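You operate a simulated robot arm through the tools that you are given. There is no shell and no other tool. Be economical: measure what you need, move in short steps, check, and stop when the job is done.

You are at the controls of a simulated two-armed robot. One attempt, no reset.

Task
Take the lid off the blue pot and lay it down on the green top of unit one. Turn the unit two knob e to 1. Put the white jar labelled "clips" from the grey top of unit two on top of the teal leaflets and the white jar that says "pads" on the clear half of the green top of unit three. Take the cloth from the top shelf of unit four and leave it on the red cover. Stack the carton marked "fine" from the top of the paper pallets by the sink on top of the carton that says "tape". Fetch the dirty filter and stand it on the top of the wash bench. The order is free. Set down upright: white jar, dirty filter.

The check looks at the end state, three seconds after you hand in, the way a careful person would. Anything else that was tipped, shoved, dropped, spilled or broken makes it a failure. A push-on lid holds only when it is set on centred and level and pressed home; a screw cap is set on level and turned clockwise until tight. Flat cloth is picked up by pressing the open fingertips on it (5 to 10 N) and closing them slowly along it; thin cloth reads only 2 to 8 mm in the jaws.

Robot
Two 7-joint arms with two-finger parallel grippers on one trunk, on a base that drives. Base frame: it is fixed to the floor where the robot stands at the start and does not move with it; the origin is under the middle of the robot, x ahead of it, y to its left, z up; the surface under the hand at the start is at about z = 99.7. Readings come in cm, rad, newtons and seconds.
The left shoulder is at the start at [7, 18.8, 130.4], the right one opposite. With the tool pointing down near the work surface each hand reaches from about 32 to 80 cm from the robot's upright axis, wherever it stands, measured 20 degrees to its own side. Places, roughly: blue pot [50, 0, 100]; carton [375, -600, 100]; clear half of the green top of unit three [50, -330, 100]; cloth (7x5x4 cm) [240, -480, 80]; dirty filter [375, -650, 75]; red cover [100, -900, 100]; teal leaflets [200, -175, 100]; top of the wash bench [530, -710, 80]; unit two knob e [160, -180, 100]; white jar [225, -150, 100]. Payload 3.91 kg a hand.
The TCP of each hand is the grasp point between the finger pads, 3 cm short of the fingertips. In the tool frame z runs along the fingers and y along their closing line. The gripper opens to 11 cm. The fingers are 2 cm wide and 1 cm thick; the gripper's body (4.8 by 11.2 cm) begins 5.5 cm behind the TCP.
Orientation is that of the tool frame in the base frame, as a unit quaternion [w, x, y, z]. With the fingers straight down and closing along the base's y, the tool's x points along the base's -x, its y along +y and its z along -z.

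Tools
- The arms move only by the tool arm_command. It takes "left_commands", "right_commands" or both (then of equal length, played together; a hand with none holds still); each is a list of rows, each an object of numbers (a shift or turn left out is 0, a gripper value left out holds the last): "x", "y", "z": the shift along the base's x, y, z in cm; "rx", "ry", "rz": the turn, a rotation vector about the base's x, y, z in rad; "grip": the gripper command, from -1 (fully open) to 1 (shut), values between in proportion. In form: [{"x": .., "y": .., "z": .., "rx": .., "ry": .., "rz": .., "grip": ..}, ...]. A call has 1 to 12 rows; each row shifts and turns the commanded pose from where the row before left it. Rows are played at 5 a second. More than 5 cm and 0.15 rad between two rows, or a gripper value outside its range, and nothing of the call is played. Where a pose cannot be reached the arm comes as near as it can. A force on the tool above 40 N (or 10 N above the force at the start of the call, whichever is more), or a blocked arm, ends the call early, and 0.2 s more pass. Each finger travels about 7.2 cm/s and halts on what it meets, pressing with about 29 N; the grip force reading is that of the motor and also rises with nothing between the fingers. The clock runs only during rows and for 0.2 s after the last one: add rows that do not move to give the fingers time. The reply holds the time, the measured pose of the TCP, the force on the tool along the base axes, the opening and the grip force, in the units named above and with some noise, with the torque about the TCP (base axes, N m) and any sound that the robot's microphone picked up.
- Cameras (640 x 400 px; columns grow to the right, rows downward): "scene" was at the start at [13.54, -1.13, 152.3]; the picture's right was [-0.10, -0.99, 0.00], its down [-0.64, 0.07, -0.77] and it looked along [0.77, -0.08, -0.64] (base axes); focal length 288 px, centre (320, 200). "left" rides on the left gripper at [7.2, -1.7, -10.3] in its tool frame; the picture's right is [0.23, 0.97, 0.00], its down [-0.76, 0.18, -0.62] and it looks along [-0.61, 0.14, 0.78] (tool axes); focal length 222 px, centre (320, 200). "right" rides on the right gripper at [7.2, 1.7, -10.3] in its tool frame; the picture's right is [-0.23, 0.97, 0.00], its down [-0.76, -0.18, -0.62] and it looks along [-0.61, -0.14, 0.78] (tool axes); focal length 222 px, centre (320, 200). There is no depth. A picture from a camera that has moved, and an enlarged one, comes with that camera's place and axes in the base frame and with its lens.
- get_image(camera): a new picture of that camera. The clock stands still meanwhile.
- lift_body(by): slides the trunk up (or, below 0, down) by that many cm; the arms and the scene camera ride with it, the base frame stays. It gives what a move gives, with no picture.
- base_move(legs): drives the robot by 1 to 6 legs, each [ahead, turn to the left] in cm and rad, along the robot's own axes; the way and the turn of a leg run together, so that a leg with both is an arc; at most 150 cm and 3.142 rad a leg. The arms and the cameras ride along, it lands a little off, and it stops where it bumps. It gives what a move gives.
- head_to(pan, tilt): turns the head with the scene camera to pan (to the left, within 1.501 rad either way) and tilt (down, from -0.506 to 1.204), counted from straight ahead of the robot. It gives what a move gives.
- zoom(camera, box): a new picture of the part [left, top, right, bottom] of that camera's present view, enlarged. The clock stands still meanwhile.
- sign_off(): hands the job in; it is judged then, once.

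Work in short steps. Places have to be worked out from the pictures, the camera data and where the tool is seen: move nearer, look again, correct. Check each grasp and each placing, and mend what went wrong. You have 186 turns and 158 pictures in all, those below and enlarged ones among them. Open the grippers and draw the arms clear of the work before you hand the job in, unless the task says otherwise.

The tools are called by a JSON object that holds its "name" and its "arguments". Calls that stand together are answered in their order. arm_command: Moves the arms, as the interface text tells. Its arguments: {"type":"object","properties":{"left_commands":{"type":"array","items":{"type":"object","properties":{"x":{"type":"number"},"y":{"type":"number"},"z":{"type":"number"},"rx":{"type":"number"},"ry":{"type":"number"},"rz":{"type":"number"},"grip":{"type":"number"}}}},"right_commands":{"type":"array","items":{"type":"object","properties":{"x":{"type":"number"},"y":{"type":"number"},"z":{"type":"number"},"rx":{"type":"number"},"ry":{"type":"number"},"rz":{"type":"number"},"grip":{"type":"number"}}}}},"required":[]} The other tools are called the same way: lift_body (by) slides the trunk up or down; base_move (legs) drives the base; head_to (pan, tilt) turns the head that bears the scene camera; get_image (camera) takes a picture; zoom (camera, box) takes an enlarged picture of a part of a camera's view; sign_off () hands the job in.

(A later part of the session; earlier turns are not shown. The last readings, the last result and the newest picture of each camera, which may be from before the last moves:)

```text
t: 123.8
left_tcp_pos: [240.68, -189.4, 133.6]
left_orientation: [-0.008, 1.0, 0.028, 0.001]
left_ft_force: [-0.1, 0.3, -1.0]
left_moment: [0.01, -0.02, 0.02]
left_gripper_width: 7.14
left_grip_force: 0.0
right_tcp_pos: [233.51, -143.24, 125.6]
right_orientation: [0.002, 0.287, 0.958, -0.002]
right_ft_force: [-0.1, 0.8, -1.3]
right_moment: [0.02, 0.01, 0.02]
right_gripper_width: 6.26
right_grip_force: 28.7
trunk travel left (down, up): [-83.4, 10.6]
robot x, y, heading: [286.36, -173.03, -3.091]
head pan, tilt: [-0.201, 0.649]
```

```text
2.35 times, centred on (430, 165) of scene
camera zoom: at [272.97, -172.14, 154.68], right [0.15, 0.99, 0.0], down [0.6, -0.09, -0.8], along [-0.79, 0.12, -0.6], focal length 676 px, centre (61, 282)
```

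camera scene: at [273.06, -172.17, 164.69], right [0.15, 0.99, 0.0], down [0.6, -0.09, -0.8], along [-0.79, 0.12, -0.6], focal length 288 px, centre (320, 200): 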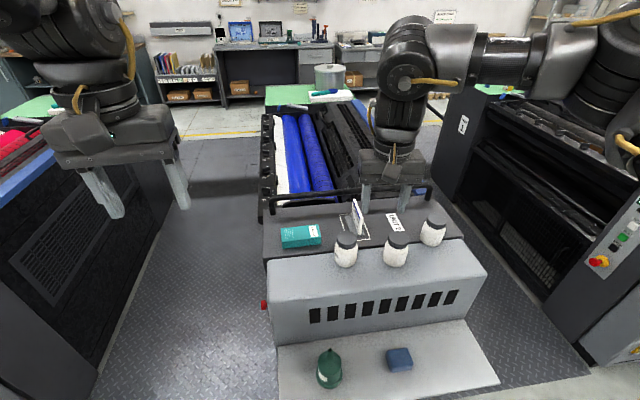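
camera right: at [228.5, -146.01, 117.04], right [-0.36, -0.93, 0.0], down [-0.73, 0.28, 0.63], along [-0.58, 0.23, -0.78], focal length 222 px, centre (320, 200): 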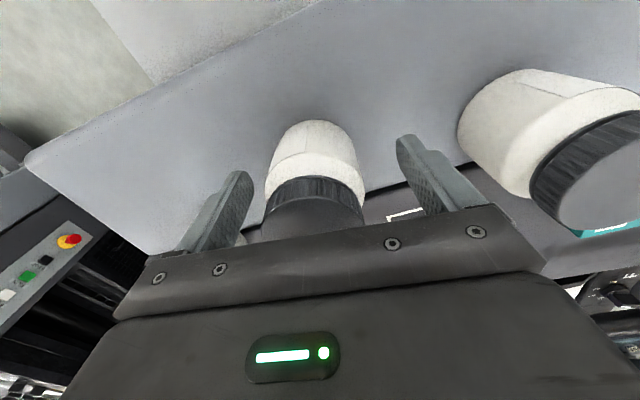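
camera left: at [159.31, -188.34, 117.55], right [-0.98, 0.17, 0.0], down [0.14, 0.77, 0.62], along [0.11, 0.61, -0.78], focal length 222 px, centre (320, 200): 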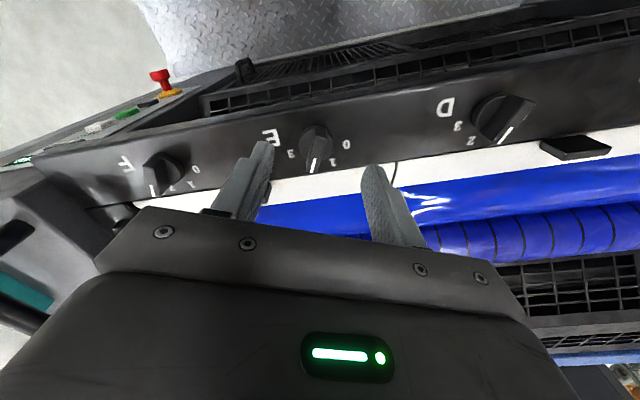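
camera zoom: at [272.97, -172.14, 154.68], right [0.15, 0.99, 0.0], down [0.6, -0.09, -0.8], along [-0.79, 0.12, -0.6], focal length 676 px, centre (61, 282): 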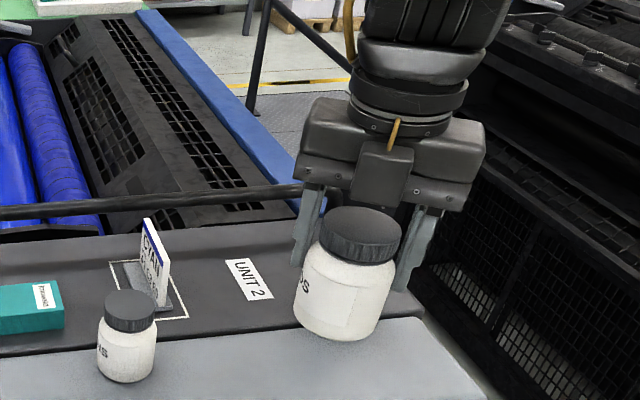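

Text appears at the left; zoom in after a bit more turn.

{"name": "arm_command", "arguments": {"right_commands": [{"rz": 0.15}, {"rz": 0.15}, {"rz": 0.15}, {}]}}

{"name": "zoom", "arguments": {"camera": "scene", "box": [410, 140, 480, 230]}}

```text
t: 124.8
left_tcp_pos: [240.7, -189.42, 133.62]
left_orientation: [-0.008, 1.0, 0.028, 0.0]
left_ft_force: [0.1, -0.2, 0.4]
left_moment: [0.0, 0.0, -0.01]
left_gripper_width: 7.14
left_grip_force: 0.1
right_tcp_pos: [233.61, -143.26, 125.73]
right_orientation: [0.002, 0.066, 0.998, 0.0]
right_ft_force: [-0.3, 1.0, -1.9]
right_moment: [0.0, 0.0, 0.0]
right_gripper_width: 6.25
right_grip_force: 29.3
trunk travel left (down, up): [-83.4, 10.6]
robot x, y, heading: [286.34, -173.26, -3.089]
head pan, tilt: [-0.201, 0.649]
```

```text
4.44 times, centred on (445, 185) of scene
camera zoom: at [272.96, -172.14, 154.68], right [0.15, 0.99, 0.0], down [0.6, -0.09, -0.8], along [-0.79, 0.12, -0.6], focal length 1278 px, centre (-236, 267)
```

zoom: 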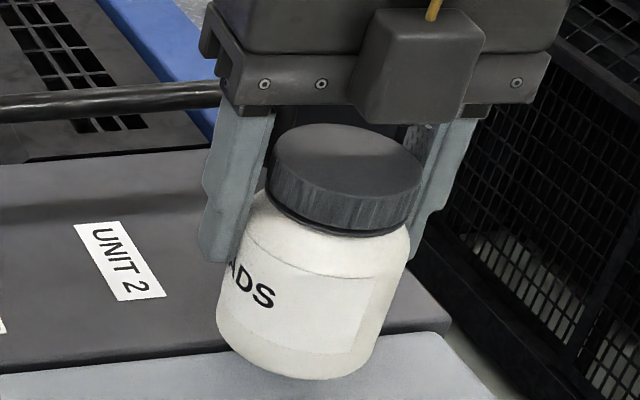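

It reads "PADS", so jar 3 is "CLIPS". I set PADS back down at its place for now, to fetch CLIPS first with this hand.

{"name": "arm_command", "arguments": {"right_commands": [{"x": -4}, {"x": -4}, {"x": -4}, {"z": -4.5}, {"z": -4.5}, {"z": -4.5}, {"z": -4}, {"z": -0.6}, {"z": -0.4}, {}]}}

```text
t: 127.0
left_tcp_pos: [240.7, -189.37, 133.58]
left_orientation: [-0.008, 1.0, 0.027, 0.002]
left_ft_force: [-0.1, -0.4, -0.3]
left_moment: [0.01, 0.02, 0.03]
left_gripper_width: 7.15
left_grip_force: 0.0
right_tcp_pos: [221.57, -143.14, 107.01]
right_orientation: [0.001, 0.067, 0.998, -0.001]
right_ft_force: [0.3, 0.3, -1.0]
right_moment: [0.0, 0.02, 0.02]
right_gripper_width: 6.23
right_grip_force: 28.8
trunk travel left (down, up): [-83.4, 10.6]
robot x, y, heading: [286.41, -172.93, -3.088]
head pan, tilt: [-0.201, 0.649]
```

Just above the surface; lower the last bit to contact.

{"name": "arm_command", "arguments": {"right_commands": [{"z": -0.15}, {"z": -0.15}, {"z": -0.15}, {}]}}

```text
t: 128.0
left_tcp_pos: [240.81, -189.44, 133.63]
left_orientation: [-0.008, 1.0, 0.028, 0.001]
left_ft_force: [-1.0, 0.1, -0.5]
left_moment: [0.0, 0.02, 0.01]
left_gripper_width: 7.15
left_grip_force: 0.0
right_tcp_pos: [221.69, -143.2, 106.89]
right_orientation: [0.001, 0.068, 0.998, 0.0]
right_ft_force: [-1.0, -0.5, 5.7]
right_moment: [0.11, -0.04, -0.04]
right_gripper_width: 6.26
right_grip_force: 28.9
trunk travel left (down, up): [-83.4, 10.6]
robot x, y, heading: [286.79, -172.87, -3.09]
head pan, tilt: [-0.201, 0.649]
```

Contact made. I release, rise, and use this hand's turned camera to check jar 3's label.

{"name": "arm_command", "arguments": {"right_commands": [{"grip": 0}, {"grip": -0.5}, {"grip": -0.8}, {"z": 4}, {"z": 4}, {"z": 4}, {"z": 4}, {}]}}

{"name": "get_image", "arguments": {"camera": "right"}}

{"name": "get_image", "arguments": {"camera": "scene"}}

```text
t: 129.8
left_tcp_pos: [240.76, -189.42, 133.62]
left_orientation: [-0.008, 1.0, 0.028, 0.0]
left_ft_force: [0.4, -0.4, 0.4]
left_moment: [0.0, 0.0, -0.02]
left_gripper_width: 7.17
left_grip_force: 0.1
right_tcp_pos: [221.56, -143.38, 122.66]
right_orientation: [0.001, 0.067, 0.998, -0.001]
right_ft_force: [0.2, -0.7, -0.6]
right_moment: [0.0, -0.01, -0.03]
right_gripper_width: 9.9
right_grip_force: 0.2
trunk travel left (down, up): [-83.4, 10.6]
robot x, y, heading: [286.58, -172.72, -3.089]
head pan, tilt: [-0.201, 0.649]
```

```text
95 pictures are left
camera right: at [214.63, -140.74, 132.93], right [0.36, 0.93, 0.0], down [0.73, -0.28, 0.63], along [0.59, -0.22, -0.78], focal length 222 px, centre (320, 200)
```

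right: 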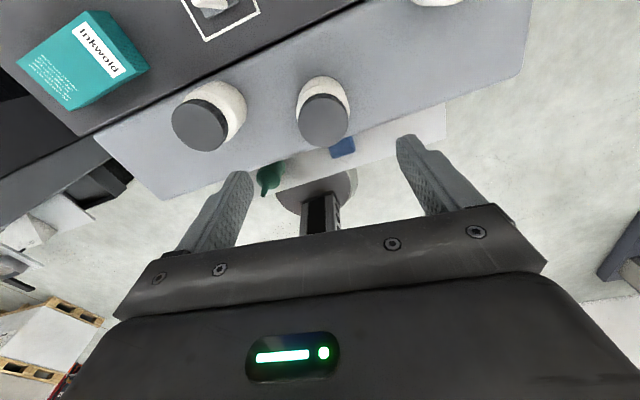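

```text
94 pictures are left
camera scene: at [272.97, -172.13, 154.68], right [0.15, 0.99, 0.0], down [0.6, -0.09, -0.8], along [-0.79, 0.12, -0.6], focal length 288 px, centre (320, 200)
```

scene: 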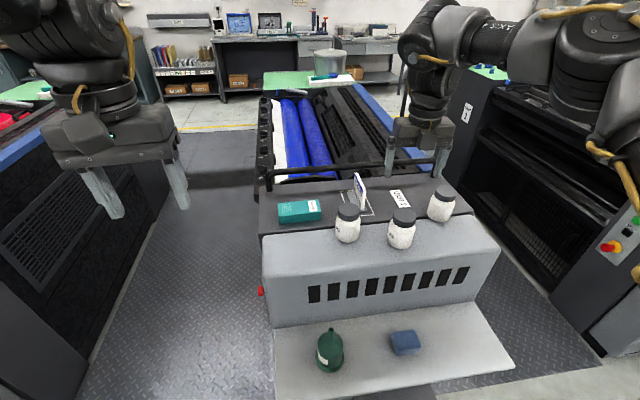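

Now to jar 3 (≈(214.3, -129)) with the right hand at hover height.

{"name": "arm_command", "arguments": {"right_commands": [{"x": -1.8, "y": 3.6}, {"x": -1.8, "y": 3.6}, {"x": -1.8, "y": 3.6}, {"x": -1.9, "y": 3.6}, {}]}}

{"name": "get_image", "arguments": {"camera": "right"}}

{"name": "zoom", "arguments": {"camera": "scene", "box": [360, 100, 520, 240]}}

```text
t: 131.0
left_tcp_pos: [240.6, -189.41, 133.55]
left_orientation: [-0.008, 1.0, 0.028, 0.002]
left_ft_force: [0.2, -0.3, -0.2]
left_moment: [0.0, 0.0, -0.01]
left_gripper_width: 7.15
left_grip_force: 0.0
right_tcp_pos: [218.51, -134.32, 122.27]
right_orientation: [0.001, 0.066, 0.998, 0.002]
right_ft_force: [-0.1, 0.1, -0.5]
right_moment: [-0.05, -0.04, 0.0]
right_gripper_width: 9.89
right_grip_force: 0.1
right hand out of reach, approached as far as the arm can: row 2, 3, 4
trunk travel left (down, up): [-83.4, 10.6]
robot x, y, heading: [286.68, -173.13, -3.087]
head pan, tilt: [-0.201, 0.649]
```

```text
93 pictures are left
camera right: at [211.61, -131.79, 132.59], right [0.35, 0.94, 0.0], down [0.73, -0.28, 0.62], along [0.58, -0.22, -0.78], focal length 222 px, centre (320, 200)
```

right: 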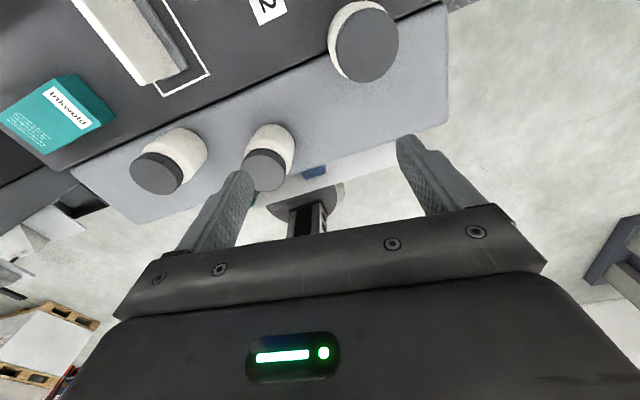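

```text
2.86 times, centred on (440, 170) of scene
camera zoom: at [272.9, -172.23, 154.67], right [0.15, 0.99, 0.0], down [0.6, -0.09, -0.8], along [-0.79, 0.12, -0.61], focal length 821 px, centre (-23, 286)
```

zoom: 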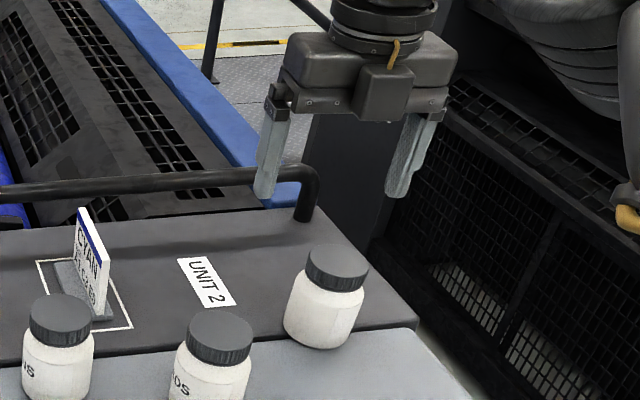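

Jar 3 (214.2, -128.7) is out of reach from here by a few cm. I back off and shift the stance about 10 cm towards +y.

{"name": "base_move", "arguments": {"legs": [[-40, 0], [0, -0.27], [38, 0], [0, 0.215], [5, 0]]}}

```text
t: 137.8
left_tcp_pos: [239.41, -176.78, 133.9]
left_orientation: [-0.007, 1.0, 0.004, -0.003]
left_ft_force: [0.0, 0.0, -0.3]
left_moment: [-0.01, -0.03, -0.02]
left_gripper_width: 7.15
left_grip_force: 0.0
right_tcp_pos: [219.18, -120.44, 122.97]
right_orientation: [-0.003, 0.09, 0.996, -0.002]
right_ft_force: [-0.4, 1.0, 0.3]
right_moment: [-0.07, -0.04, 0.04]
right_gripper_width: 9.89
right_grip_force: 0.0
trunk travel left (down, up): [-83.4, 10.6]
robot x, y, heading: [285.4, -162.64, -3.133]
head pan, tilt: [-0.201, 0.649]
```

In place. I move over jar 3 and lower partway.

{"name": "arm_command", "arguments": {"right_commands": [{"x": -2.5, "y": -4.1}, {"x": -2.5, "y": -4.1}, {"z": -4}, {}]}}

{"name": "get_image", "arguments": {"camera": "right"}}

{"name": "zoom", "arguments": {"camera": "scene", "box": [330, 100, 490, 240]}}

```text
t: 138.8
left_tcp_pos: [239.93, -177.34, 133.98]
left_orientation: [-0.008, 1.0, 0.003, -0.004]
left_ft_force: [0.1, 0.1, -1.0]
left_moment: [0.04, -0.03, 0.0]
left_gripper_width: 7.16
left_grip_force: 0.0
right_tcp_pos: [218.12, -124.08, 119.39]
right_orientation: [-0.005, 0.09, 0.996, 0.0]
right_ft_force: [0.1, -0.1, 0.1]
right_moment: [0.06, -0.03, -0.03]
right_gripper_width: 9.89
right_grip_force: 0.1
right hand out of reach, approached as far as the arm can: row 1, 2
trunk travel left (down, up): [-83.4, 10.6]
robot x, y, heading: [285.02, -162.4, -3.132]
head pan, tilt: [-0.201, 0.649]
```

```text
91 pictures are left
camera right: at [211.4, -121.19, 129.73], right [0.4, 0.92, 0.0], down [0.72, -0.31, 0.62], along [0.57, -0.25, -0.79], focal length 222 px, centre (320, 200)
```

right: 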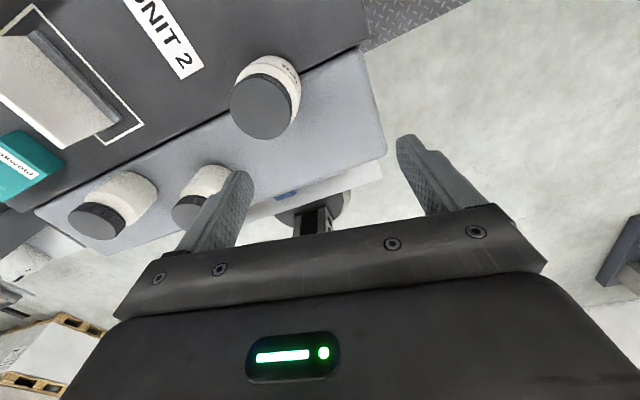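

```text
2.86 times, centred on (410, 170) of scene
camera zoom: at [271.56, -161.61, 154.7], right [0.19, 0.98, 0.0], down [0.59, -0.12, -0.8], along [-0.78, 0.15, -0.6], focal length 821 px, centre (63, 286)
```

zoom: 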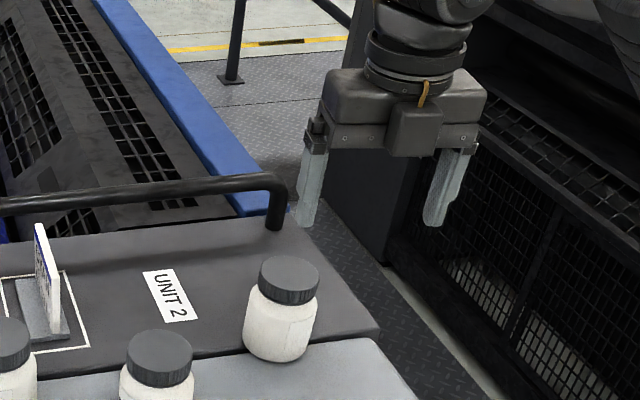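

I try to step on toward the jar: y first, then x.

{"name": "arm_command", "arguments": {"right_commands": [{"y": -2}, {"y": -2}, {"x": -2}, {"x": -2}, {}]}}

```text
t: 139.9
left_tcp_pos: [239.94, -176.95, 134.13]
left_orientation: [-0.007, 1.0, 0.002, -0.005]
left_ft_force: [-0.3, -0.1, -0.6]
left_moment: [0.0, 0.04, -0.01]
left_gripper_width: 7.16
left_grip_force: 0.0
right_tcp_pos: [216.13, -127.89, 119.45]
right_orientation: [-0.005, 0.09, 0.996, -0.001]
right_ft_force: [-0.7, 0.0, 0.3]
right_moment: [-0.04, -0.01, 0.0]
right_gripper_width: 9.9
right_grip_force: 0.1
right hand out of reach, approached as far as the arm can: row 4
trunk travel left (down, up): [-83.4, 10.6]
robot x, y, heading: [284.9, -162.65, -3.136]
head pan, tilt: [-0.201, 0.649]
```

About 2 cm short; I inch the base forward 2.5 cm.

{"name": "base_move", "arguments": {"legs": [[2.5, 0]]}}

{"name": "get_image", "arguments": {"camera": "right"}}

{"name": "zoom", "arguments": {"camera": "scene", "box": [330, 100, 490, 240]}}

```text
t: 140.8
left_tcp_pos: [237.89, -177.03, 134.28]
left_orientation: [-0.008, 1.0, 0.004, -0.008]
left_ft_force: [-0.2, 0.0, -0.6]
left_moment: [0.0, 0.08, 0.01]
left_gripper_width: 7.16
left_grip_force: 0.0
right_tcp_pos: [214.08, -127.89, 119.54]
right_orientation: [-0.007, 0.09, 0.996, 0.0]
right_ft_force: [-0.6, -0.1, -0.3]
right_moment: [-0.01, 0.09, -0.04]
right_gripper_width: 9.89
right_grip_force: 0.0
trunk travel left (down, up): [-83.4, 10.6]
robot x, y, heading: [282.42, -162.55, -3.134]
head pan, tilt: [-0.201, 0.649]
```

```text
89 pictures are left
camera right: at [207.49, -125.02, 130.06], right [0.4, 0.92, -0.01], down [0.73, -0.31, 0.61], along [0.56, -0.25, -0.79], focal length 222 px, centre (320, 200)
```

right: 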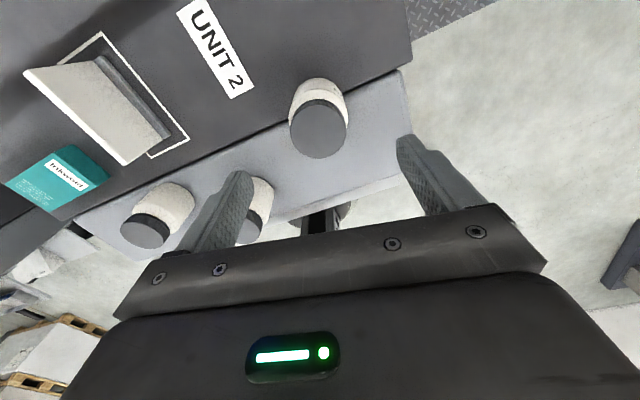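

```text
2.86 times, centred on (410, 170) of scene
camera zoom: at [269.77, -161.44, 154.77], right [0.19, 0.98, 0.0], down [0.59, -0.12, -0.8], along [-0.78, 0.15, -0.6], focal length 821 px, centre (63, 286)
```

zoom: 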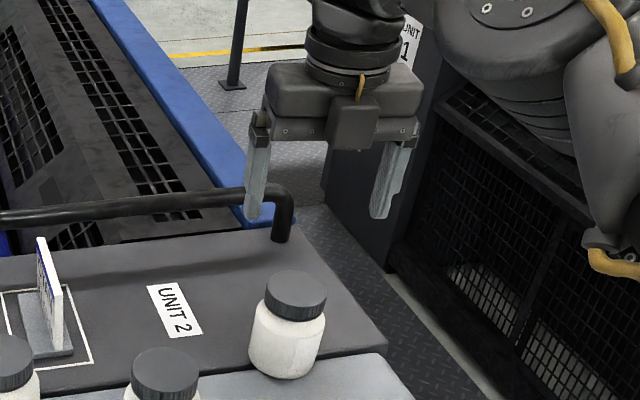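

Aligned (jar at (214.0, -128.2)). I descend to z≈106.8.

{"name": "arm_command", "arguments": {"right_commands": [{"y": -0.2, "z": -4}, {"z": -4}, {"z": -3}, {"z": -1.8}, {}]}}

{"name": "get_image", "arguments": {"camera": "right"}}

{"name": "zoom", "arguments": {"camera": "scene", "box": [330, 100, 490, 240]}}

```text
t: 142.0
left_tcp_pos: [237.41, -177.1, 134.01]
left_orientation: [-0.007, 1.0, 0.003, -0.004]
left_ft_force: [-0.9, -1.1, -0.7]
left_moment: [0.06, 0.02, 0.0]
left_gripper_width: 7.14
left_grip_force: 0.1
right_tcp_pos: [213.61, -128.01, 106.52]
right_orientation: [-0.006, 0.089, 0.996, -0.001]
right_ft_force: [-0.7, -1.0, 0.2]
right_moment: [-0.02, 0.01, 0.01]
right_gripper_width: 9.89
right_grip_force: 0.0
trunk travel left (down, up): [-83.4, 10.6]
robot x, y, heading: [282.77, -162.89, -3.136]
head pan, tilt: [-0.201, 0.649]
```

```text
87 pictures are left
camera right: at [206.89, -125.15, 116.89], right [0.4, 0.92, -0.01], down [0.72, -0.31, 0.62], along [0.56, -0.25, -0.79], focal length 222 px, centre (320, 200)
```

right: 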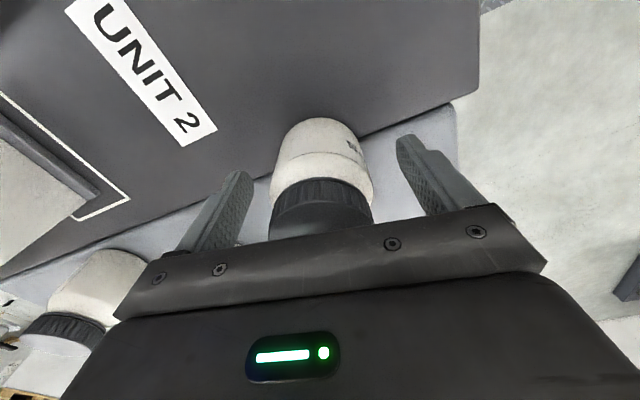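

```text
2.86 times, centred on (410, 170) of scene
camera zoom: at [269.1, -161.38, 154.69], right [0.19, 0.98, 0.0], down [0.59, -0.12, -0.8], along [-0.78, 0.15, -0.6], focal length 821 px, centre (63, 286)
```

zoom: 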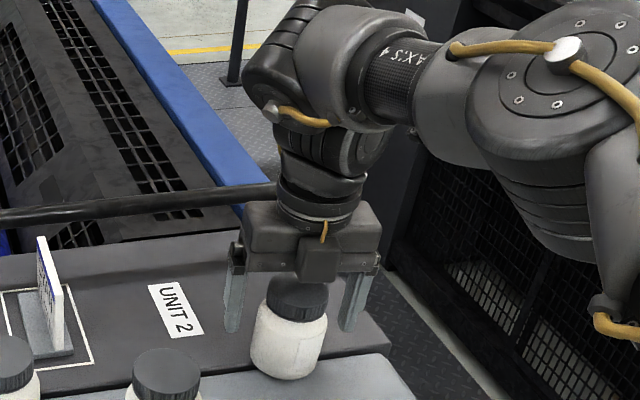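

Well centred; close and lift, then read the text with this camera.

{"name": "arm_command", "arguments": {"right_commands": [{"grip": -0.3}, {"grip": 0.1}, {"grip": 0.3}, {"grip": 0.3}, {"z": 1}, {"z": 3}, {"z": 4}, {"x": 1, "z": 4}, {}]}}

{"name": "zoom", "arguments": {"camera": "right", "box": [240, 90, 420, 240]}}

```text
t: 144.0
left_tcp_pos: [237.29, -177.0, 134.02]
left_orientation: [-0.006, 1.0, 0.003, -0.004]
left_ft_force: [0.3, 0.3, -0.2]
left_moment: [-0.02, -0.03, -0.01]
left_gripper_width: 7.15
left_grip_force: 0.0
right_tcp_pos: [214.39, -128.09, 118.47]
right_orientation: [-0.004, 0.09, 0.996, -0.002]
right_ft_force: [0.1, -0.9, -0.4]
right_moment: [-0.01, 0.04, 0.0]
right_gripper_width: 6.25
right_grip_force: 29.7
trunk travel left (down, up): [-83.4, 10.6]
robot x, y, heading: [282.53, -162.87, -3.138]
head pan, tilt: [-0.201, 0.649]
```

```text
2.67 times, centred on (330, 165) of right
camera zoom: at [207.71, -125.18, 128.83], right [0.4, 0.92, 0.0], down [0.72, -0.31, 0.62], along [0.57, -0.25, -0.79], focal length 592 px, centre (293, 293)
```

zoom: 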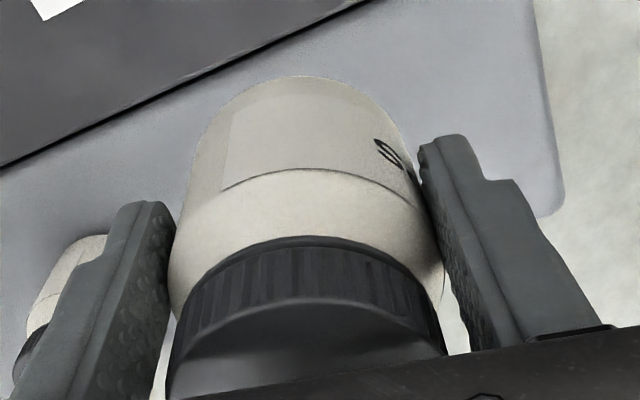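

Jar held. For the leaflets I'll stand at the aisle end facing the grey top diagonally. First I raise and draw in the jar, then drive round.

{"name": "arm_command", "arguments": {"right_commands": [{"z": 4}, {"z": 4}, {"z": 4}, {"x": 4, "y": -1}, {"x": 4, "y": -2}, {"x": 4, "y": -2}, {"x": 4, "y": -2}, {"x": 4, "y": -2}, {"x": 4, "y": -2}, {}]}}

{"name": "base_move", "arguments": {"legs": [[-25, 0], [0, 1.0], [79, 0], [0, -1.0], [20, 0], [0, -1.24]]}}

{"name": "head_to", "arguments": {"pan": 0.1, "tilt": 0.65}}

{"name": "get_image", "arguments": {"camera": "scene"}}

```text
t: 146.2
left_tcp_pos: [237.32, -176.99, 134.0]
left_orientation: [-0.007, 1.0, 0.004, -0.004]
left_ft_force: [0.2, 0.3, -0.3]
left_moment: [0.0, 0.03, 0.01]
left_gripper_width: 7.13
left_grip_force: 0.0
right_tcp_pos: [239.13, -139.75, 124.36]
right_orientation: [-0.005, 0.09, 0.996, -0.002]
right_ft_force: [-0.9, 0.1, -1.0]
right_moment: [-0.02, 0.03, 0.0]
right_gripper_width: 6.27
right_grip_force: 29.2
right hand out of reach, approached as far as the arm can: row 2, 3
trunk travel left (down, up): [-83.4, 10.6]
robot x, y, heading: [282.47, -162.88, -3.13]
head pan, tilt: [-0.201, 0.649]
```

```text
t: 161.2
left_tcp_pos: [217.53, -190.33, 134.09]
left_orientation: [-0.009, 0.807, -0.59, 0.001]
left_ft_force: [0.9, 0.7, 0.0]
left_moment: [0.0, 0.02, -0.01]
left_gripper_width: 7.14
left_grip_force: 0.1
right_tcp_pos: [253.77, -180.89, 124.36]
right_orientation: [-0.004, 0.662, 0.75, 0.003]
right_ft_force: [0.0, 0.3, -2.3]
right_moment: [0.03, 0.02, -0.04]
right_gripper_width: 6.26
right_grip_force: 29.5
trunk travel left (down, up): [-83.4, 10.6]
robot x, y, heading: [244.67, -229.0, 1.88]
head pan, tilt: [-0.201, 0.649]
```

```text
t: 162.0
left_tcp_pos: [217.55, -190.11, 134.08]
left_orientation: [-0.009, 0.808, -0.589, 0.001]
left_ft_force: [0.0, 0.1, 0.3]
left_moment: [-0.03, 0.01, -0.03]
left_gripper_width: 7.15
left_grip_force: 0.0
right_tcp_pos: [253.84, -180.68, 124.27]
right_orientation: [-0.004, 0.661, 0.75, 0.001]
right_ft_force: [-0.2, 0.3, -2.2]
right_moment: [0.02, 0.02, 0.02]
right_gripper_width: 6.25
right_grip_force: 29.2
trunk travel left (down, up): [-83.4, 10.6]
robot x, y, heading: [244.76, -229.15, 1.882]
head pan, tilt: [0.099, 0.649]
```

```text
84 pictures are left
camera scene: at [239.86, -216.47, 154.68], right [0.92, 0.4, 0.0], down [0.24, -0.55, -0.8], along [-0.32, 0.73, -0.6], focal length 288 px, centre (320, 200)
```

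scene: 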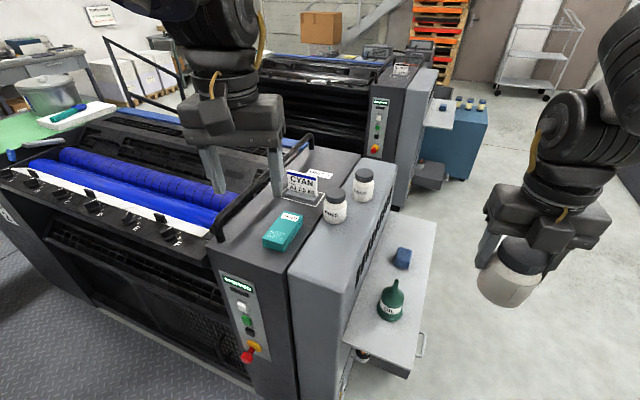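

The leaflets are at about (208.7, -169.4). I roll 11 cm ahead, then clear the left hand and bring the jar over.

{"name": "base_move", "arguments": {"legs": [[11, 0]]}}

{"name": "arm_command", "arguments": {"left_commands": [{"x": -3, "y": -4}, {"x": -3, "y": -4}, {"x": -3, "y": -4}, {}, {}, {}, {}, {}, {}, {}, {}], "right_commands": [{}, {}, {"x": -4}, {"x": -4}, {"x": -4}, {"x": -4}, {"x": -4}, {"x": -4}, {"x": -4}, {"x": -4}, {}]}}

{"name": "get_image", "arguments": {"camera": "scene"}}

```text
t: 163.2
left_tcp_pos: [214.6, -180.92, 134.5]
left_orientation: [-0.012, 0.808, -0.589, -0.003]
left_ft_force: [0.2, -0.2, 1.2]
left_moment: [0.05, 0.02, -0.01]
left_gripper_width: 7.15
left_grip_force: 0.0
right_tcp_pos: [250.84, -171.44, 124.72]
right_orientation: [-0.008, 0.661, 0.75, 0.004]
right_ft_force: [-0.6, -0.1, -1.5]
right_moment: [0.05, 0.05, 0.01]
right_gripper_width: 6.28
right_grip_force: 29.1
trunk travel left (down, up): [-83.4, 10.6]
robot x, y, heading: [241.28, -218.7, 1.878]
head pan, tilt: [0.099, 0.649]
```

```text
t: 165.6
left_tcp_pos: [209.36, -191.24, 131.33]
left_orientation: [-0.009, 0.808, -0.589, 0.0]
left_ft_force: [0.2, 0.3, 0.1]
left_moment: [-0.02, 0.01, -0.01]
left_gripper_width: 7.15
left_grip_force: 0.1
left hand out of reach, approached as far as the arm can: row 1, 2, 3
right_tcp_pos: [218.48, -170.42, 124.44]
right_orientation: [-0.004, 0.662, 0.749, 0.002]
right_ft_force: [0.2, -0.8, -1.3]
right_moment: [0.02, 0.03, -0.01]
right_gripper_width: 6.26
right_grip_force: 28.9
trunk travel left (down, up): [-83.4, 10.6]
robot x, y, heading: [241.48, -218.69, 1.881]
head pan, tilt: [0.099, 0.649]
```

```text
83 pictures are left
camera scene: at [236.58, -206.11, 154.69], right [0.92, 0.4, 0.0], down [0.24, -0.55, -0.8], along [-0.32, 0.73, -0.6], focal length 288 px, centre (320, 200)
```

scene: 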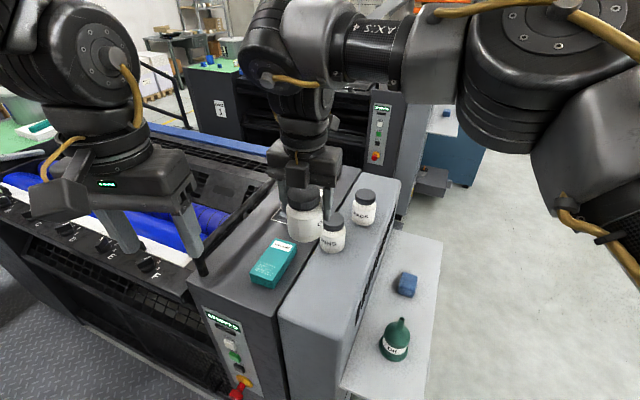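

Bring the jar over the leaflets' centre and zoom to verify label and alignment.

{"name": "arm_command", "arguments": {"right_commands": [{"x": -4, "y": 0.5}, {"x": -4, "y": 0.5}, {"x": -1.8}, {"z": -4}, {"z": -4}, {}]}}

{"name": "zoom", "arguments": {"camera": "scene", "box": [190, 130, 390, 300]}}

```text
t: 167.0
left_tcp_pos: [209.43, -191.27, 131.3]
left_orientation: [-0.009, 0.808, -0.589, 0.0]
left_ft_force: [0.9, 0.5, 0.0]
left_moment: [0.02, -0.01, -0.02]
left_gripper_width: 7.14
left_grip_force: 0.1
right_tcp_pos: [215.65, -170.19, 116.12]
right_orientation: [-0.004, 0.661, 0.75, 0.002]
right_ft_force: [0.1, -0.3, -1.7]
right_moment: [0.02, 0.05, 0.0]
right_gripper_width: 6.22
right_grip_force: 29.1
right hand out of reach, approached as far as the arm can: row 1, 2, 3
trunk travel left (down, up): [-83.4, 10.6]
robot x, y, heading: [241.54, -218.88, 1.881]
head pan, tilt: [0.099, 0.649]
```

```text
2.35 times, centred on (290, 215) of scene
camera zoom: at [236.62, -206.14, 154.69], right [0.92, 0.4, 0.0], down [0.24, -0.55, -0.8], along [-0.32, 0.73, -0.6], focal length 676 px, centre (391, 165)
```

zoom: 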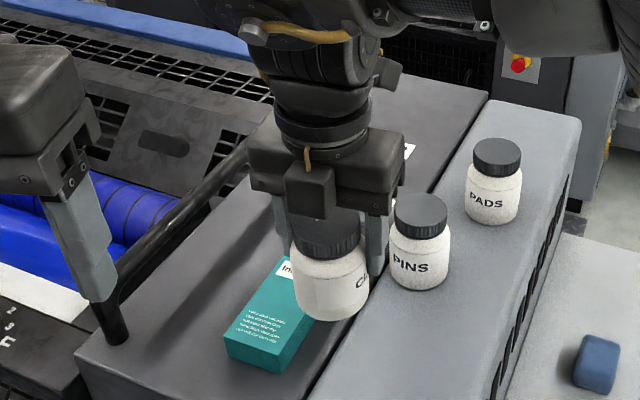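

It is "C…", and PINS/PADS are the others, so this is CLIPS. The target is too far across the body; I raise, back up a little and turn left 0.32.

{"name": "arm_command", "arguments": {"right_commands": [{"z": 4}, {"z": 4}, {}]}}

{"name": "base_move", "arguments": {"legs": [[-6.5, 0], [0, 0.32]]}}

{"name": "get_image", "arguments": {"camera": "scene"}}

```text
t: 167.8
left_tcp_pos: [209.2, -191.07, 131.2]
left_orientation: [-0.007, 0.809, -0.588, 0.001]
left_ft_force: [-0.3, 0.5, -0.7]
left_moment: [0.01, 0.02, 0.0]
left_gripper_width: 7.15
left_grip_force: 0.0
right_tcp_pos: [215.9, -169.27, 124.0]
right_orientation: [-0.002, 0.667, 0.745, -0.005]
right_ft_force: [-0.6, 0.2, -1.4]
right_moment: [0.03, 0.01, -0.01]
right_gripper_width: 6.23
right_grip_force: 29.3
trunk travel left (down, up): [-83.4, 10.6]
robot x, y, heading: [241.48, -218.81, 1.882]
head pan, tilt: [0.099, 0.649]
```

```text
t: 169.4
left_tcp_pos: [208.06, -201.06, 131.22]
left_orientation: [-0.007, 0.844, -0.537, 0.002]
left_ft_force: [-0.3, 0.7, -0.1]
left_moment: [-0.03, 0.01, 0.02]
left_gripper_width: 7.17
left_grip_force: 0.0
right_tcp_pos: [212.21, -177.91, 124.07]
right_orientation: [0.0, 0.624, 0.781, -0.012]
right_ft_force: [-0.1, 1.0, -1.7]
right_moment: [-0.02, -0.01, -0.01]
right_gripper_width: 6.25
right_grip_force: 29.2
trunk travel left (down, up): [-83.4, 10.6]
robot x, y, heading: [243.6, -224.59, 2.004]
head pan, tilt: [0.099, 0.649]
stopped in leg 2: the robot was blocked; the commanded pose is now the measured one
```

```text
81 pictures are left
camera scene: at [236.84, -212.19, 154.61], right [0.86, 0.51, 0.0], down [0.31, -0.53, -0.79], along [-0.4, 0.68, -0.61], focal length 288 px, centre (320, 200)
```

scene: 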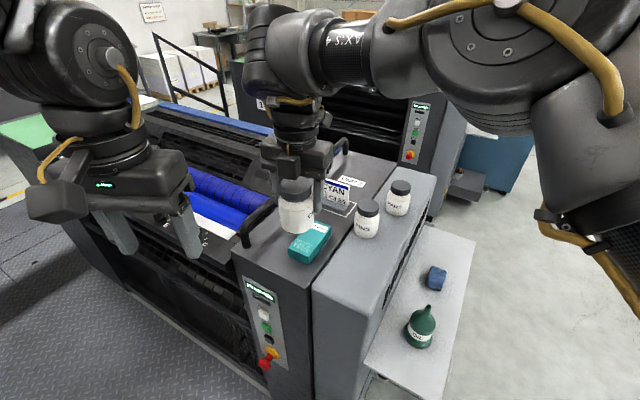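

The turn stopped at 2.0 rad. I try the reach from here: target (208.6, -169.5).

{"name": "arm_command", "arguments": {"right_commands": [{"x": -1, "y": 3}, {"x": -1.3, "y": 3}, {"x": -1.3, "y": 2.4}, {"z": -3}, {}]}}

{"name": "zoom", "arguments": {"camera": "scene", "box": [210, 130, 410, 300]}}

```text
t: 170.6
left_tcp_pos: [208.14, -201.37, 131.36]
left_orientation: [-0.009, 0.843, -0.537, 0.001]
left_ft_force: [-0.2, 0.2, -0.1]
left_moment: [-0.04, -0.01, 0.0]
left_gripper_width: 7.15
left_grip_force: 0.1
right_tcp_pos: [212.54, -171.05, 120.71]
right_orientation: [-0.001, 0.625, 0.781, -0.011]
right_ft_force: [0.6, -0.8, -0.9]
right_moment: [-0.01, -0.02, 0.01]
right_gripper_width: 6.25
right_grip_force: 28.5
right hand out of reach, approached as far as the arm can: row 1, 2, 3
trunk travel left (down, up): [-83.4, 10.6]
robot x, y, heading: [243.5, -224.62, 2.007]
head pan, tilt: [0.099, 0.649]
```

```text
2.35 times, centred on (310, 215) of scene
camera zoom: at [237.01, -212.76, 154.67], right [0.86, 0.51, 0.0], down [0.31, -0.52, -0.8], along [-0.4, 0.69, -0.61], focal length 676 px, centre (344, 165)
```

zoom: 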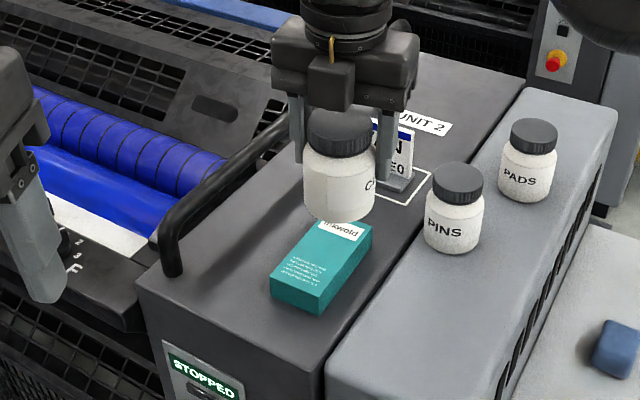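

I lower the jar a bit (bottom stays above the box) and try stepping -x again.

{"name": "arm_command", "arguments": {"right_commands": [{"z": -3}, {"z": -3.5}, {"x": -2}, {"x": -2}, {}]}}

```text
t: 171.8
left_tcp_pos: [208.04, -201.56, 131.3]
left_orientation: [-0.009, 0.844, -0.537, 0.0]
left_ft_force: [1.0, 0.3, 0.6]
left_moment: [0.01, 0.01, 0.02]
left_gripper_width: 7.15
left_grip_force: 0.1
right_tcp_pos: [211.92, -171.4, 114.4]
right_orientation: [-0.003, 0.623, 0.782, -0.011]
right_ft_force: [0.4, -0.7, -1.2]
right_moment: [-0.01, 0.01, 0.01]
right_gripper_width: 6.24
right_grip_force: 28.8
right hand out of reach, approached as far as the arm can: row 3, 4
trunk travel left (down, up): [-83.4, 10.6]
robot x, y, heading: [243.29, -224.61, 2.005]
head pan, tilt: [0.099, 0.649]
```

The wrist is still turned far from neutral, which may limit it; I unwind it by -1.2 rad and step -x.

{"name": "arm_command", "arguments": {"right_commands": [{"z": 2, "rz": -0.15}, {"rz": -0.15}, {"rz": -0.15}, {"rz": -0.15}, {"rz": -0.15}, {"rz": -0.15}, {"rz": -0.15}, {"rz": -0.15}, {"x": -1.7}, {"x": -1.7, "y": 1}, {}]}}

{"name": "zoom", "arguments": {"camera": "scene", "box": [210, 130, 410, 300]}}

```text
t: 174.2
left_tcp_pos: [208.11, -201.52, 131.32]
left_orientation: [-0.009, 0.844, -0.537, 0.001]
left_ft_force: [0.8, 0.7, -0.2]
left_moment: [0.0, 0.03, 0.01]
left_gripper_width: 7.14
left_grip_force: 0.0
right_tcp_pos: [211.88, -170.97, 116.37]
right_orientation: [-0.008, 0.956, 0.292, -0.009]
right_ft_force: [0.2, -0.5, -2.3]
right_moment: [-0.01, -0.02, 0.01]
right_gripper_width: 6.24
right_grip_force: 29.2
right hand out of reach, approached as far as the arm can: row 9, 10
trunk travel left (down, up): [-83.4, 10.6]
robot x, y, heading: [243.33, -224.76, 2.002]
head pan, tilt: [0.099, 0.649]
```

```text
2.35 times, centred on (310, 215) of scene
camera zoom: at [236.91, -212.91, 154.68], right [0.86, 0.51, 0.0], down [0.31, -0.52, -0.8], along [-0.4, 0.69, -0.6], focal length 676 px, centre (344, 165)
```

zoom: 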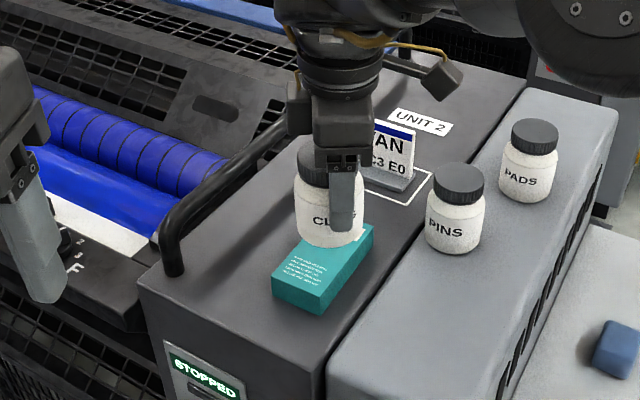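

Bearing is the limit. The front-right corner was blocked by the shelf; I raise the jar, back to y≈-230 (where the turn passed before) and turn left 0.28.

{"name": "arm_command", "arguments": {"right_commands": [{"z": 4}, {"z": 4}, {}]}}

{"name": "base_move", "arguments": {"legs": [[-6, 0], [0, 0.28]]}}

```text
t: 175.0
left_tcp_pos: [208.07, -201.59, 131.18]
left_orientation: [-0.009, 0.844, -0.537, 0.0]
left_ft_force: [-0.3, -0.7, 0.8]
left_moment: [0.04, 0.02, 0.01]
left_gripper_width: 7.16
left_grip_force: 0.1
right_tcp_pos: [212.9, -170.42, 123.84]
right_orientation: [-0.001, 0.958, 0.286, -0.011]
right_ft_force: [0.3, 0.2, -2.6]
right_moment: [-0.01, -0.04, -0.04]
right_gripper_width: 6.23
right_grip_force: 29.1
right hand out of reach, approached as far as the arm can: row 2
trunk travel left (down, up): [-83.4, 10.6]
robot x, y, heading: [243.51, -224.74, 2.006]
head pan, tilt: [0.099, 0.649]
```

```text
t: 176.9
left_tcp_pos: [205.81, -217.73, 131.46]
left_orientation: [-0.01, 0.909, -0.416, -0.001]
left_ft_force: [0.2, 0.0, -0.2]
left_moment: [0.05, -0.01, -0.01]
left_gripper_width: 7.13
left_grip_force: 0.0
right_tcp_pos: [201.91, -186.57, 124.43]
right_orientation: [-0.004, 0.91, 0.415, -0.016]
right_ft_force: [0.1, 0.0, -1.2]
right_moment: [0.03, -0.03, 0.02]
right_gripper_width: 6.26
right_grip_force: 28.8
trunk travel left (down, up): [-83.4, 10.6]
robot x, y, heading: [245.85, -230.49, 2.28]
head pan, tilt: [0.099, 0.649]
```

Good. Now move the jar over the leaflets' centre (208.6, -169.5).

{"name": "arm_command", "arguments": {"right_commands": [{"x": 1.5, "y": 4}, {"x": 1.5, "y": 4}, {"x": 1.8, "y": 4}, {"x": 1.8, "y": 4}, {"y": 1, "z": -4}, {}]}}

{"name": "zoom", "arguments": {"camera": "scene", "box": [230, 110, 430, 280]}}

{"name": "get_image", "arguments": {"camera": "right"}}

```text
t: 178.3
left_tcp_pos: [205.7, -217.73, 131.37]
left_orientation: [-0.009, 0.91, -0.415, -0.001]
left_ft_force: [0.2, 0.2, -0.2]
left_moment: [0.03, 0.01, 0.0]
left_gripper_width: 7.16
left_grip_force: 0.0
right_tcp_pos: [208.4, -173.09, 120.34]
right_orientation: [-0.003, 0.909, 0.416, -0.016]
right_ft_force: [0.3, 0.1, -1.9]
right_moment: [0.0, -0.02, 0.02]
right_gripper_width: 6.25
right_grip_force: 28.8
right hand out of reach, approached as far as the arm can: row 2, 3, 4
trunk travel left (down, up): [-83.4, 10.6]
robot x, y, heading: [245.85, -230.19, 2.279]
head pan, tilt: [0.099, 0.649]
```

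```text
2.35 times, centred on (330, 195) of scene
camera zoom: at [236.4, -220.83, 154.69], right [0.69, 0.72, 0.0], down [0.44, -0.42, -0.8], along [-0.58, 0.55, -0.6], focal length 676 px, centre (296, 212)
```

zoom: 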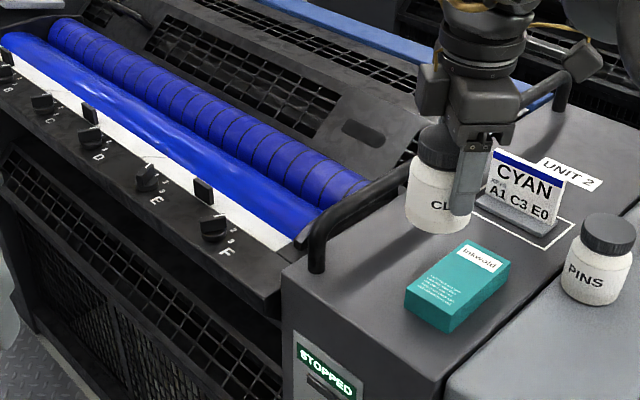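

```text
77 pictures are left
camera right: at [214.65, -168.74, 130.31], right [0.59, -0.81, -0.01], down [-0.61, -0.45, 0.65], along [-0.53, -0.37, -0.76], focal length 222 px, centre (320, 200)
```

right: 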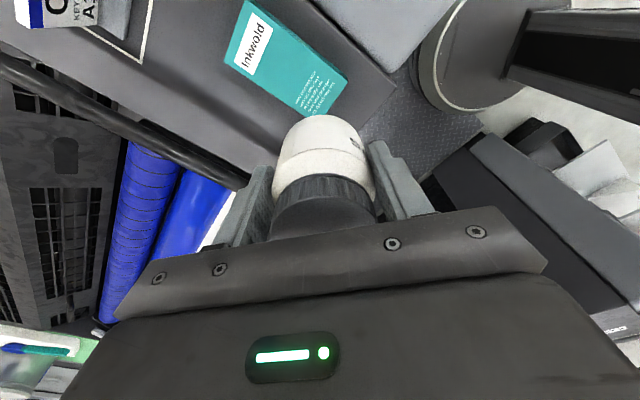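

The jar needs about +4.4 cm in y. I inch the base forward 4 cm (towards -x,+y) then correct.

{"name": "base_move", "arguments": {"legs": [[4, 0]]}}

{"name": "arm_command", "arguments": {"right_commands": [{"x": 1.5, "y": 1}, {"x": 1.5, "y": 0.7}, {"z": -3}, {}]}}

{"name": "zoom", "arguments": {"camera": "scene", "box": [230, 110, 430, 280]}}

{"name": "get_image", "arguments": {"camera": "right"}}

```text
t: 179.2
left_tcp_pos: [203.71, -215.39, 131.64]
left_orientation: [-0.011, 0.91, -0.415, -0.006]
left_ft_force: [-0.1, -0.6, 0.7]
left_moment: [0.04, 0.04, 0.02]
left_gripper_width: 7.12
left_grip_force: 0.0
right_tcp_pos: [206.23, -170.73, 120.88]
right_orientation: [-0.006, 0.909, 0.417, -0.017]
right_ft_force: [-0.1, 0.1, 0.2]
right_moment: [0.08, 0.01, -0.03]
right_gripper_width: 6.26
right_grip_force: 29.5
trunk travel left (down, up): [-83.4, 10.6]
robot x, y, heading: [243.39, -227.44, 2.275]
head pan, tilt: [0.099, 0.649]
```

```text
t: 180.2
left_tcp_pos: [202.97, -214.43, 131.44]
left_orientation: [-0.009, 0.909, -0.416, -0.001]
left_ft_force: [0.4, -0.5, -0.4]
left_moment: [-0.05, -0.06, 0.02]
left_gripper_width: 7.15
left_grip_force: 0.1
right_tcp_pos: [208.61, -168.28, 117.2]
right_orientation: [-0.003, 0.909, 0.417, -0.015]
right_ft_force: [0.3, 0.1, -2.1]
right_moment: [-0.02, -0.02, -0.01]
right_gripper_width: 6.27
right_grip_force: 29.4
trunk travel left (down, up): [-83.4, 10.6]
robot x, y, heading: [243.25, -227.16, 2.281]
head pan, tilt: [0.099, 0.649]
```

```text
2.35 times, centred on (330, 195) of scene
camera zoom: at [233.49, -217.36, 154.64], right [0.69, 0.72, 0.0], down [0.44, -0.42, -0.79], along [-0.57, 0.55, -0.61], focal length 676 px, centre (296, 212)
```

zoom: 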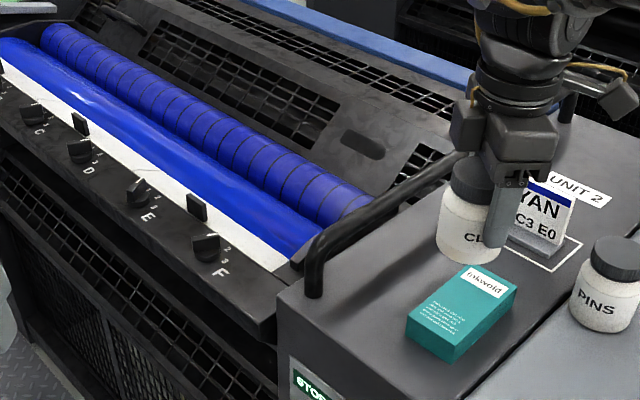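

```text
75 pictures are left
camera right: at [214.94, -163.92, 127.31], right [0.59, -0.81, -0.01], down [-0.61, -0.45, 0.65], along [-0.53, -0.37, -0.76], focal length 222 px, centre (320, 200)
```

right: 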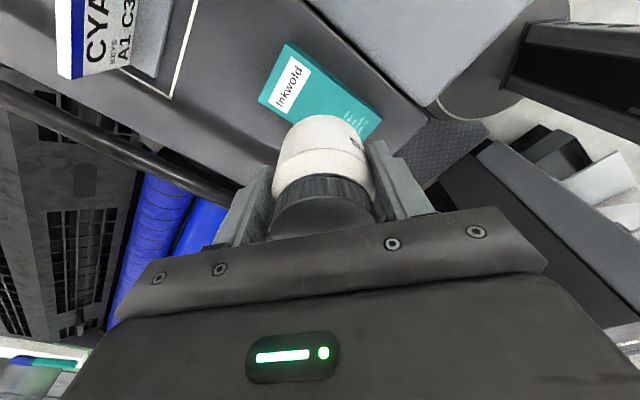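

Aligned within half a cm. I lower to contact.

{"name": "arm_command", "arguments": {"right_commands": [{"y": -0.3, "z": -3}, {"z": -2.5}, {"z": -0.5}, {"z": -0.4}, {"z": -0.3}, {"z": -0.3}, {}]}}

{"name": "zoom", "arguments": {"camera": "scene", "box": [310, 110, 430, 260]}}

```text
t: 181.8
left_tcp_pos: [203.3, -214.78, 131.42]
left_orientation: [-0.009, 0.91, -0.415, -0.003]
left_ft_force: [-0.4, 0.2, 0.2]
left_moment: [0.0, -0.01, -0.01]
left_gripper_width: 7.17
left_grip_force: 0.2
right_tcp_pos: [208.7, -168.76, 110.42]
right_orientation: [-0.003, 0.909, 0.416, -0.015]
right_ft_force: [0.1, -0.4, -1.5]
right_moment: [0.03, 0.01, 0.0]
right_gripper_width: 6.26
right_grip_force: 28.5
trunk travel left (down, up): [-83.4, 10.6]
robot x, y, heading: [243.55, -227.31, 2.281]
head pan, tilt: [0.099, 0.649]
```

```text
2.67 times, centred on (370, 185) of scene
camera zoom: at [233.81, -217.64, 154.68], right [0.69, 0.72, 0.0], down [0.44, -0.42, -0.8], along [-0.58, 0.55, -0.6], focal length 767 px, centre (187, 240)
```

zoom: 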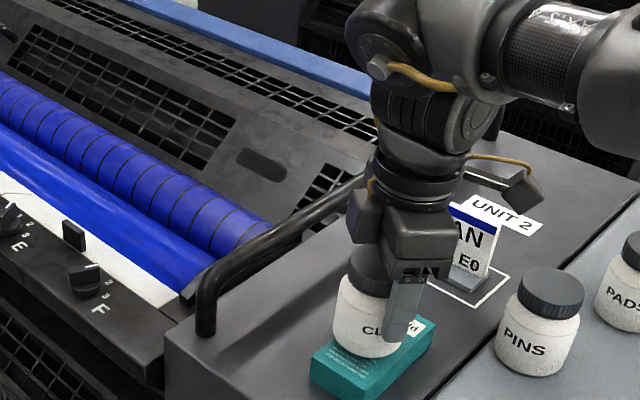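

Almost down and centred; last millimetres.

{"name": "arm_command", "arguments": {"right_commands": [{"z": -0.2}, {"z": -0.2}, {"z": -0.2}, {"z": -0.15}, {}]}}

```text
t: 183.0
left_tcp_pos: [203.18, -214.77, 131.43]
left_orientation: [-0.01, 0.91, -0.415, -0.004]
left_ft_force: [0.3, 0.1, -0.3]
left_moment: [-0.03, -0.02, 0.02]
left_gripper_width: 7.15
left_grip_force: 0.2
right_tcp_pos: [208.66, -168.71, 109.72]
right_orientation: [-0.003, 0.909, 0.416, -0.016]
right_ft_force: [-0.1, 0.1, -0.8]
right_moment: [-0.01, -0.02, 0.03]
right_gripper_width: 6.24
right_grip_force: 29.6
trunk travel left (down, up): [-83.4, 10.6]
robot x, y, heading: [243.22, -227.21, 2.28]
head pan, tilt: [0.099, 0.649]
```

Still free; go on in fine steps.

{"name": "arm_command", "arguments": {"right_commands": [{"z": -0.15}, {"z": -0.15}, {"z": -0.15}, {"z": -0.15}, {}]}}

```text
t: 184.2
left_tcp_pos: [203.37, -214.96, 131.42]
left_orientation: [-0.009, 0.91, -0.415, -0.003]
left_ft_force: [0.4, -0.2, -0.3]
left_moment: [-0.02, 0.01, -0.02]
left_gripper_width: 7.14
left_grip_force: 0.1
right_tcp_pos: [208.64, -168.8, 109.45]
right_orientation: [-0.007, 0.91, 0.415, -0.017]
right_ft_force: [-5.9, 8.9, 27.1]
right_moment: [-0.13, 0.09, -0.06]
right_gripper_width: 6.29
right_grip_force: 29.3
trunk travel left (down, up): [-83.4, 10.6]
robot x, y, heading: [243.25, -227.02, 2.283]
head pan, tilt: [0.099, 0.649]
```

Contact. I ease up, release slowly and rise.

{"name": "arm_command", "arguments": {"right_commands": [{"z": 0.3}, {"grip": 0.05}, {"grip": -0.3}, {"grip": -0.7}, {"z": 3}, {"z": 4}, {"z": 4}, {"z": 3}, {}]}}

{"name": "zoom", "arguments": {"camera": "scene", "box": [290, 110, 490, 260]}}

```text
t: 186.2
left_tcp_pos: [203.26, -214.74, 131.37]
left_orientation: [-0.01, 0.909, -0.416, -0.002]
left_ft_force: [-0.2, -0.1, -0.1]
left_moment: [-0.01, -0.02, -0.01]
left_gripper_width: 7.15
left_grip_force: 0.0
right_tcp_pos: [208.5, -168.67, 123.55]
right_orientation: [-0.003, 0.909, 0.416, -0.016]
right_ft_force: [0.9, 0.3, 0.4]
right_moment: [0.0, 0.0, 0.0]
right_gripper_width: 9.36
right_grip_force: 0.0
trunk travel left (down, up): [-83.4, 10.6]
robot x, y, heading: [243.46, -227.33, 2.279]
head pan, tilt: [0.099, 0.649]
```

```text
2.67 times, centred on (390, 185) of scene
camera zoom: at [233.83, -217.57, 154.68], right [0.69, 0.72, 0.0], down [0.44, -0.42, -0.8], along [-0.58, 0.55, -0.6], focal length 767 px, centre (133, 240)
```

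zoom: 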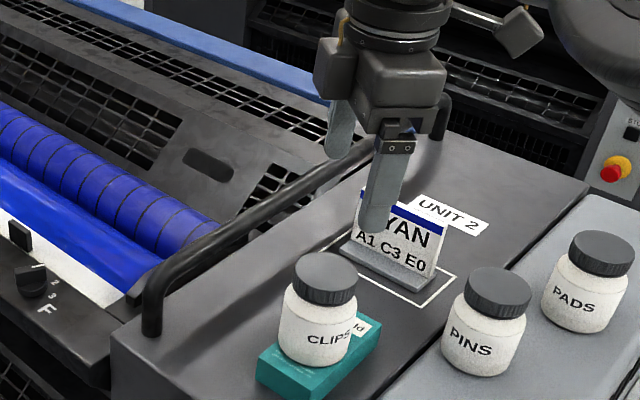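

CLIPS stands on the leaflets. Now back to the end stance for PADS: raise the trunk and drive round.

{"name": "lift_body", "arguments": {"by": 8}}

{"name": "base_move", "arguments": {"legs": [[-4, 0], [0, 0.862], [-60, 0], [0, -1.571], [57, 0], [0, 1.571]]}}

```text
t: 187.4
left_tcp_pos: [203.39, -214.83, 139.33]
left_orientation: [-0.01, 0.91, -0.415, -0.003]
left_ft_force: [-0.3, 0.0, 0.5]
left_moment: [0.04, -0.03, 0.02]
left_gripper_width: 7.16
left_grip_force: 0.1
right_tcp_pos: [208.49, -168.82, 131.36]
right_orientation: [-0.003, 0.909, 0.417, -0.016]
right_ft_force: [0.4, 0.5, 0.9]
right_moment: [-0.01, 0.0, 0.0]
right_gripper_width: 9.37
right_grip_force: 0.1
trunk travel left (down, up): [-91.4, 2.6]
robot x, y, heading: [243.21, -227.07, 2.276]
head pan, tilt: [0.099, 0.649]
```

```text
t: 204.1
left_tcp_pos: [271.2, -196.55, 139.45]
left_orientation: [-0.008, 1.0, 0.022, -0.007]
left_ft_force: [0.4, 0.4, 0.8]
left_moment: [-0.01, 0.0, -0.02]
left_gripper_width: 7.16
left_grip_force: 0.0
right_tcp_pos: [238.33, -163.77, 131.46]
right_orientation: [0.004, 0.636, 0.771, -0.017]
right_ft_force: [-0.2, -0.4, 0.1]
right_moment: [-0.01, 0.0, -0.03]
right_gripper_width: 9.38
right_grip_force: 0.0
trunk travel left (down, up): [-91.4, 2.6]
robot x, y, heading: [305.65, -172.8, -3.103]
head pan, tilt: [0.099, 0.649]
```

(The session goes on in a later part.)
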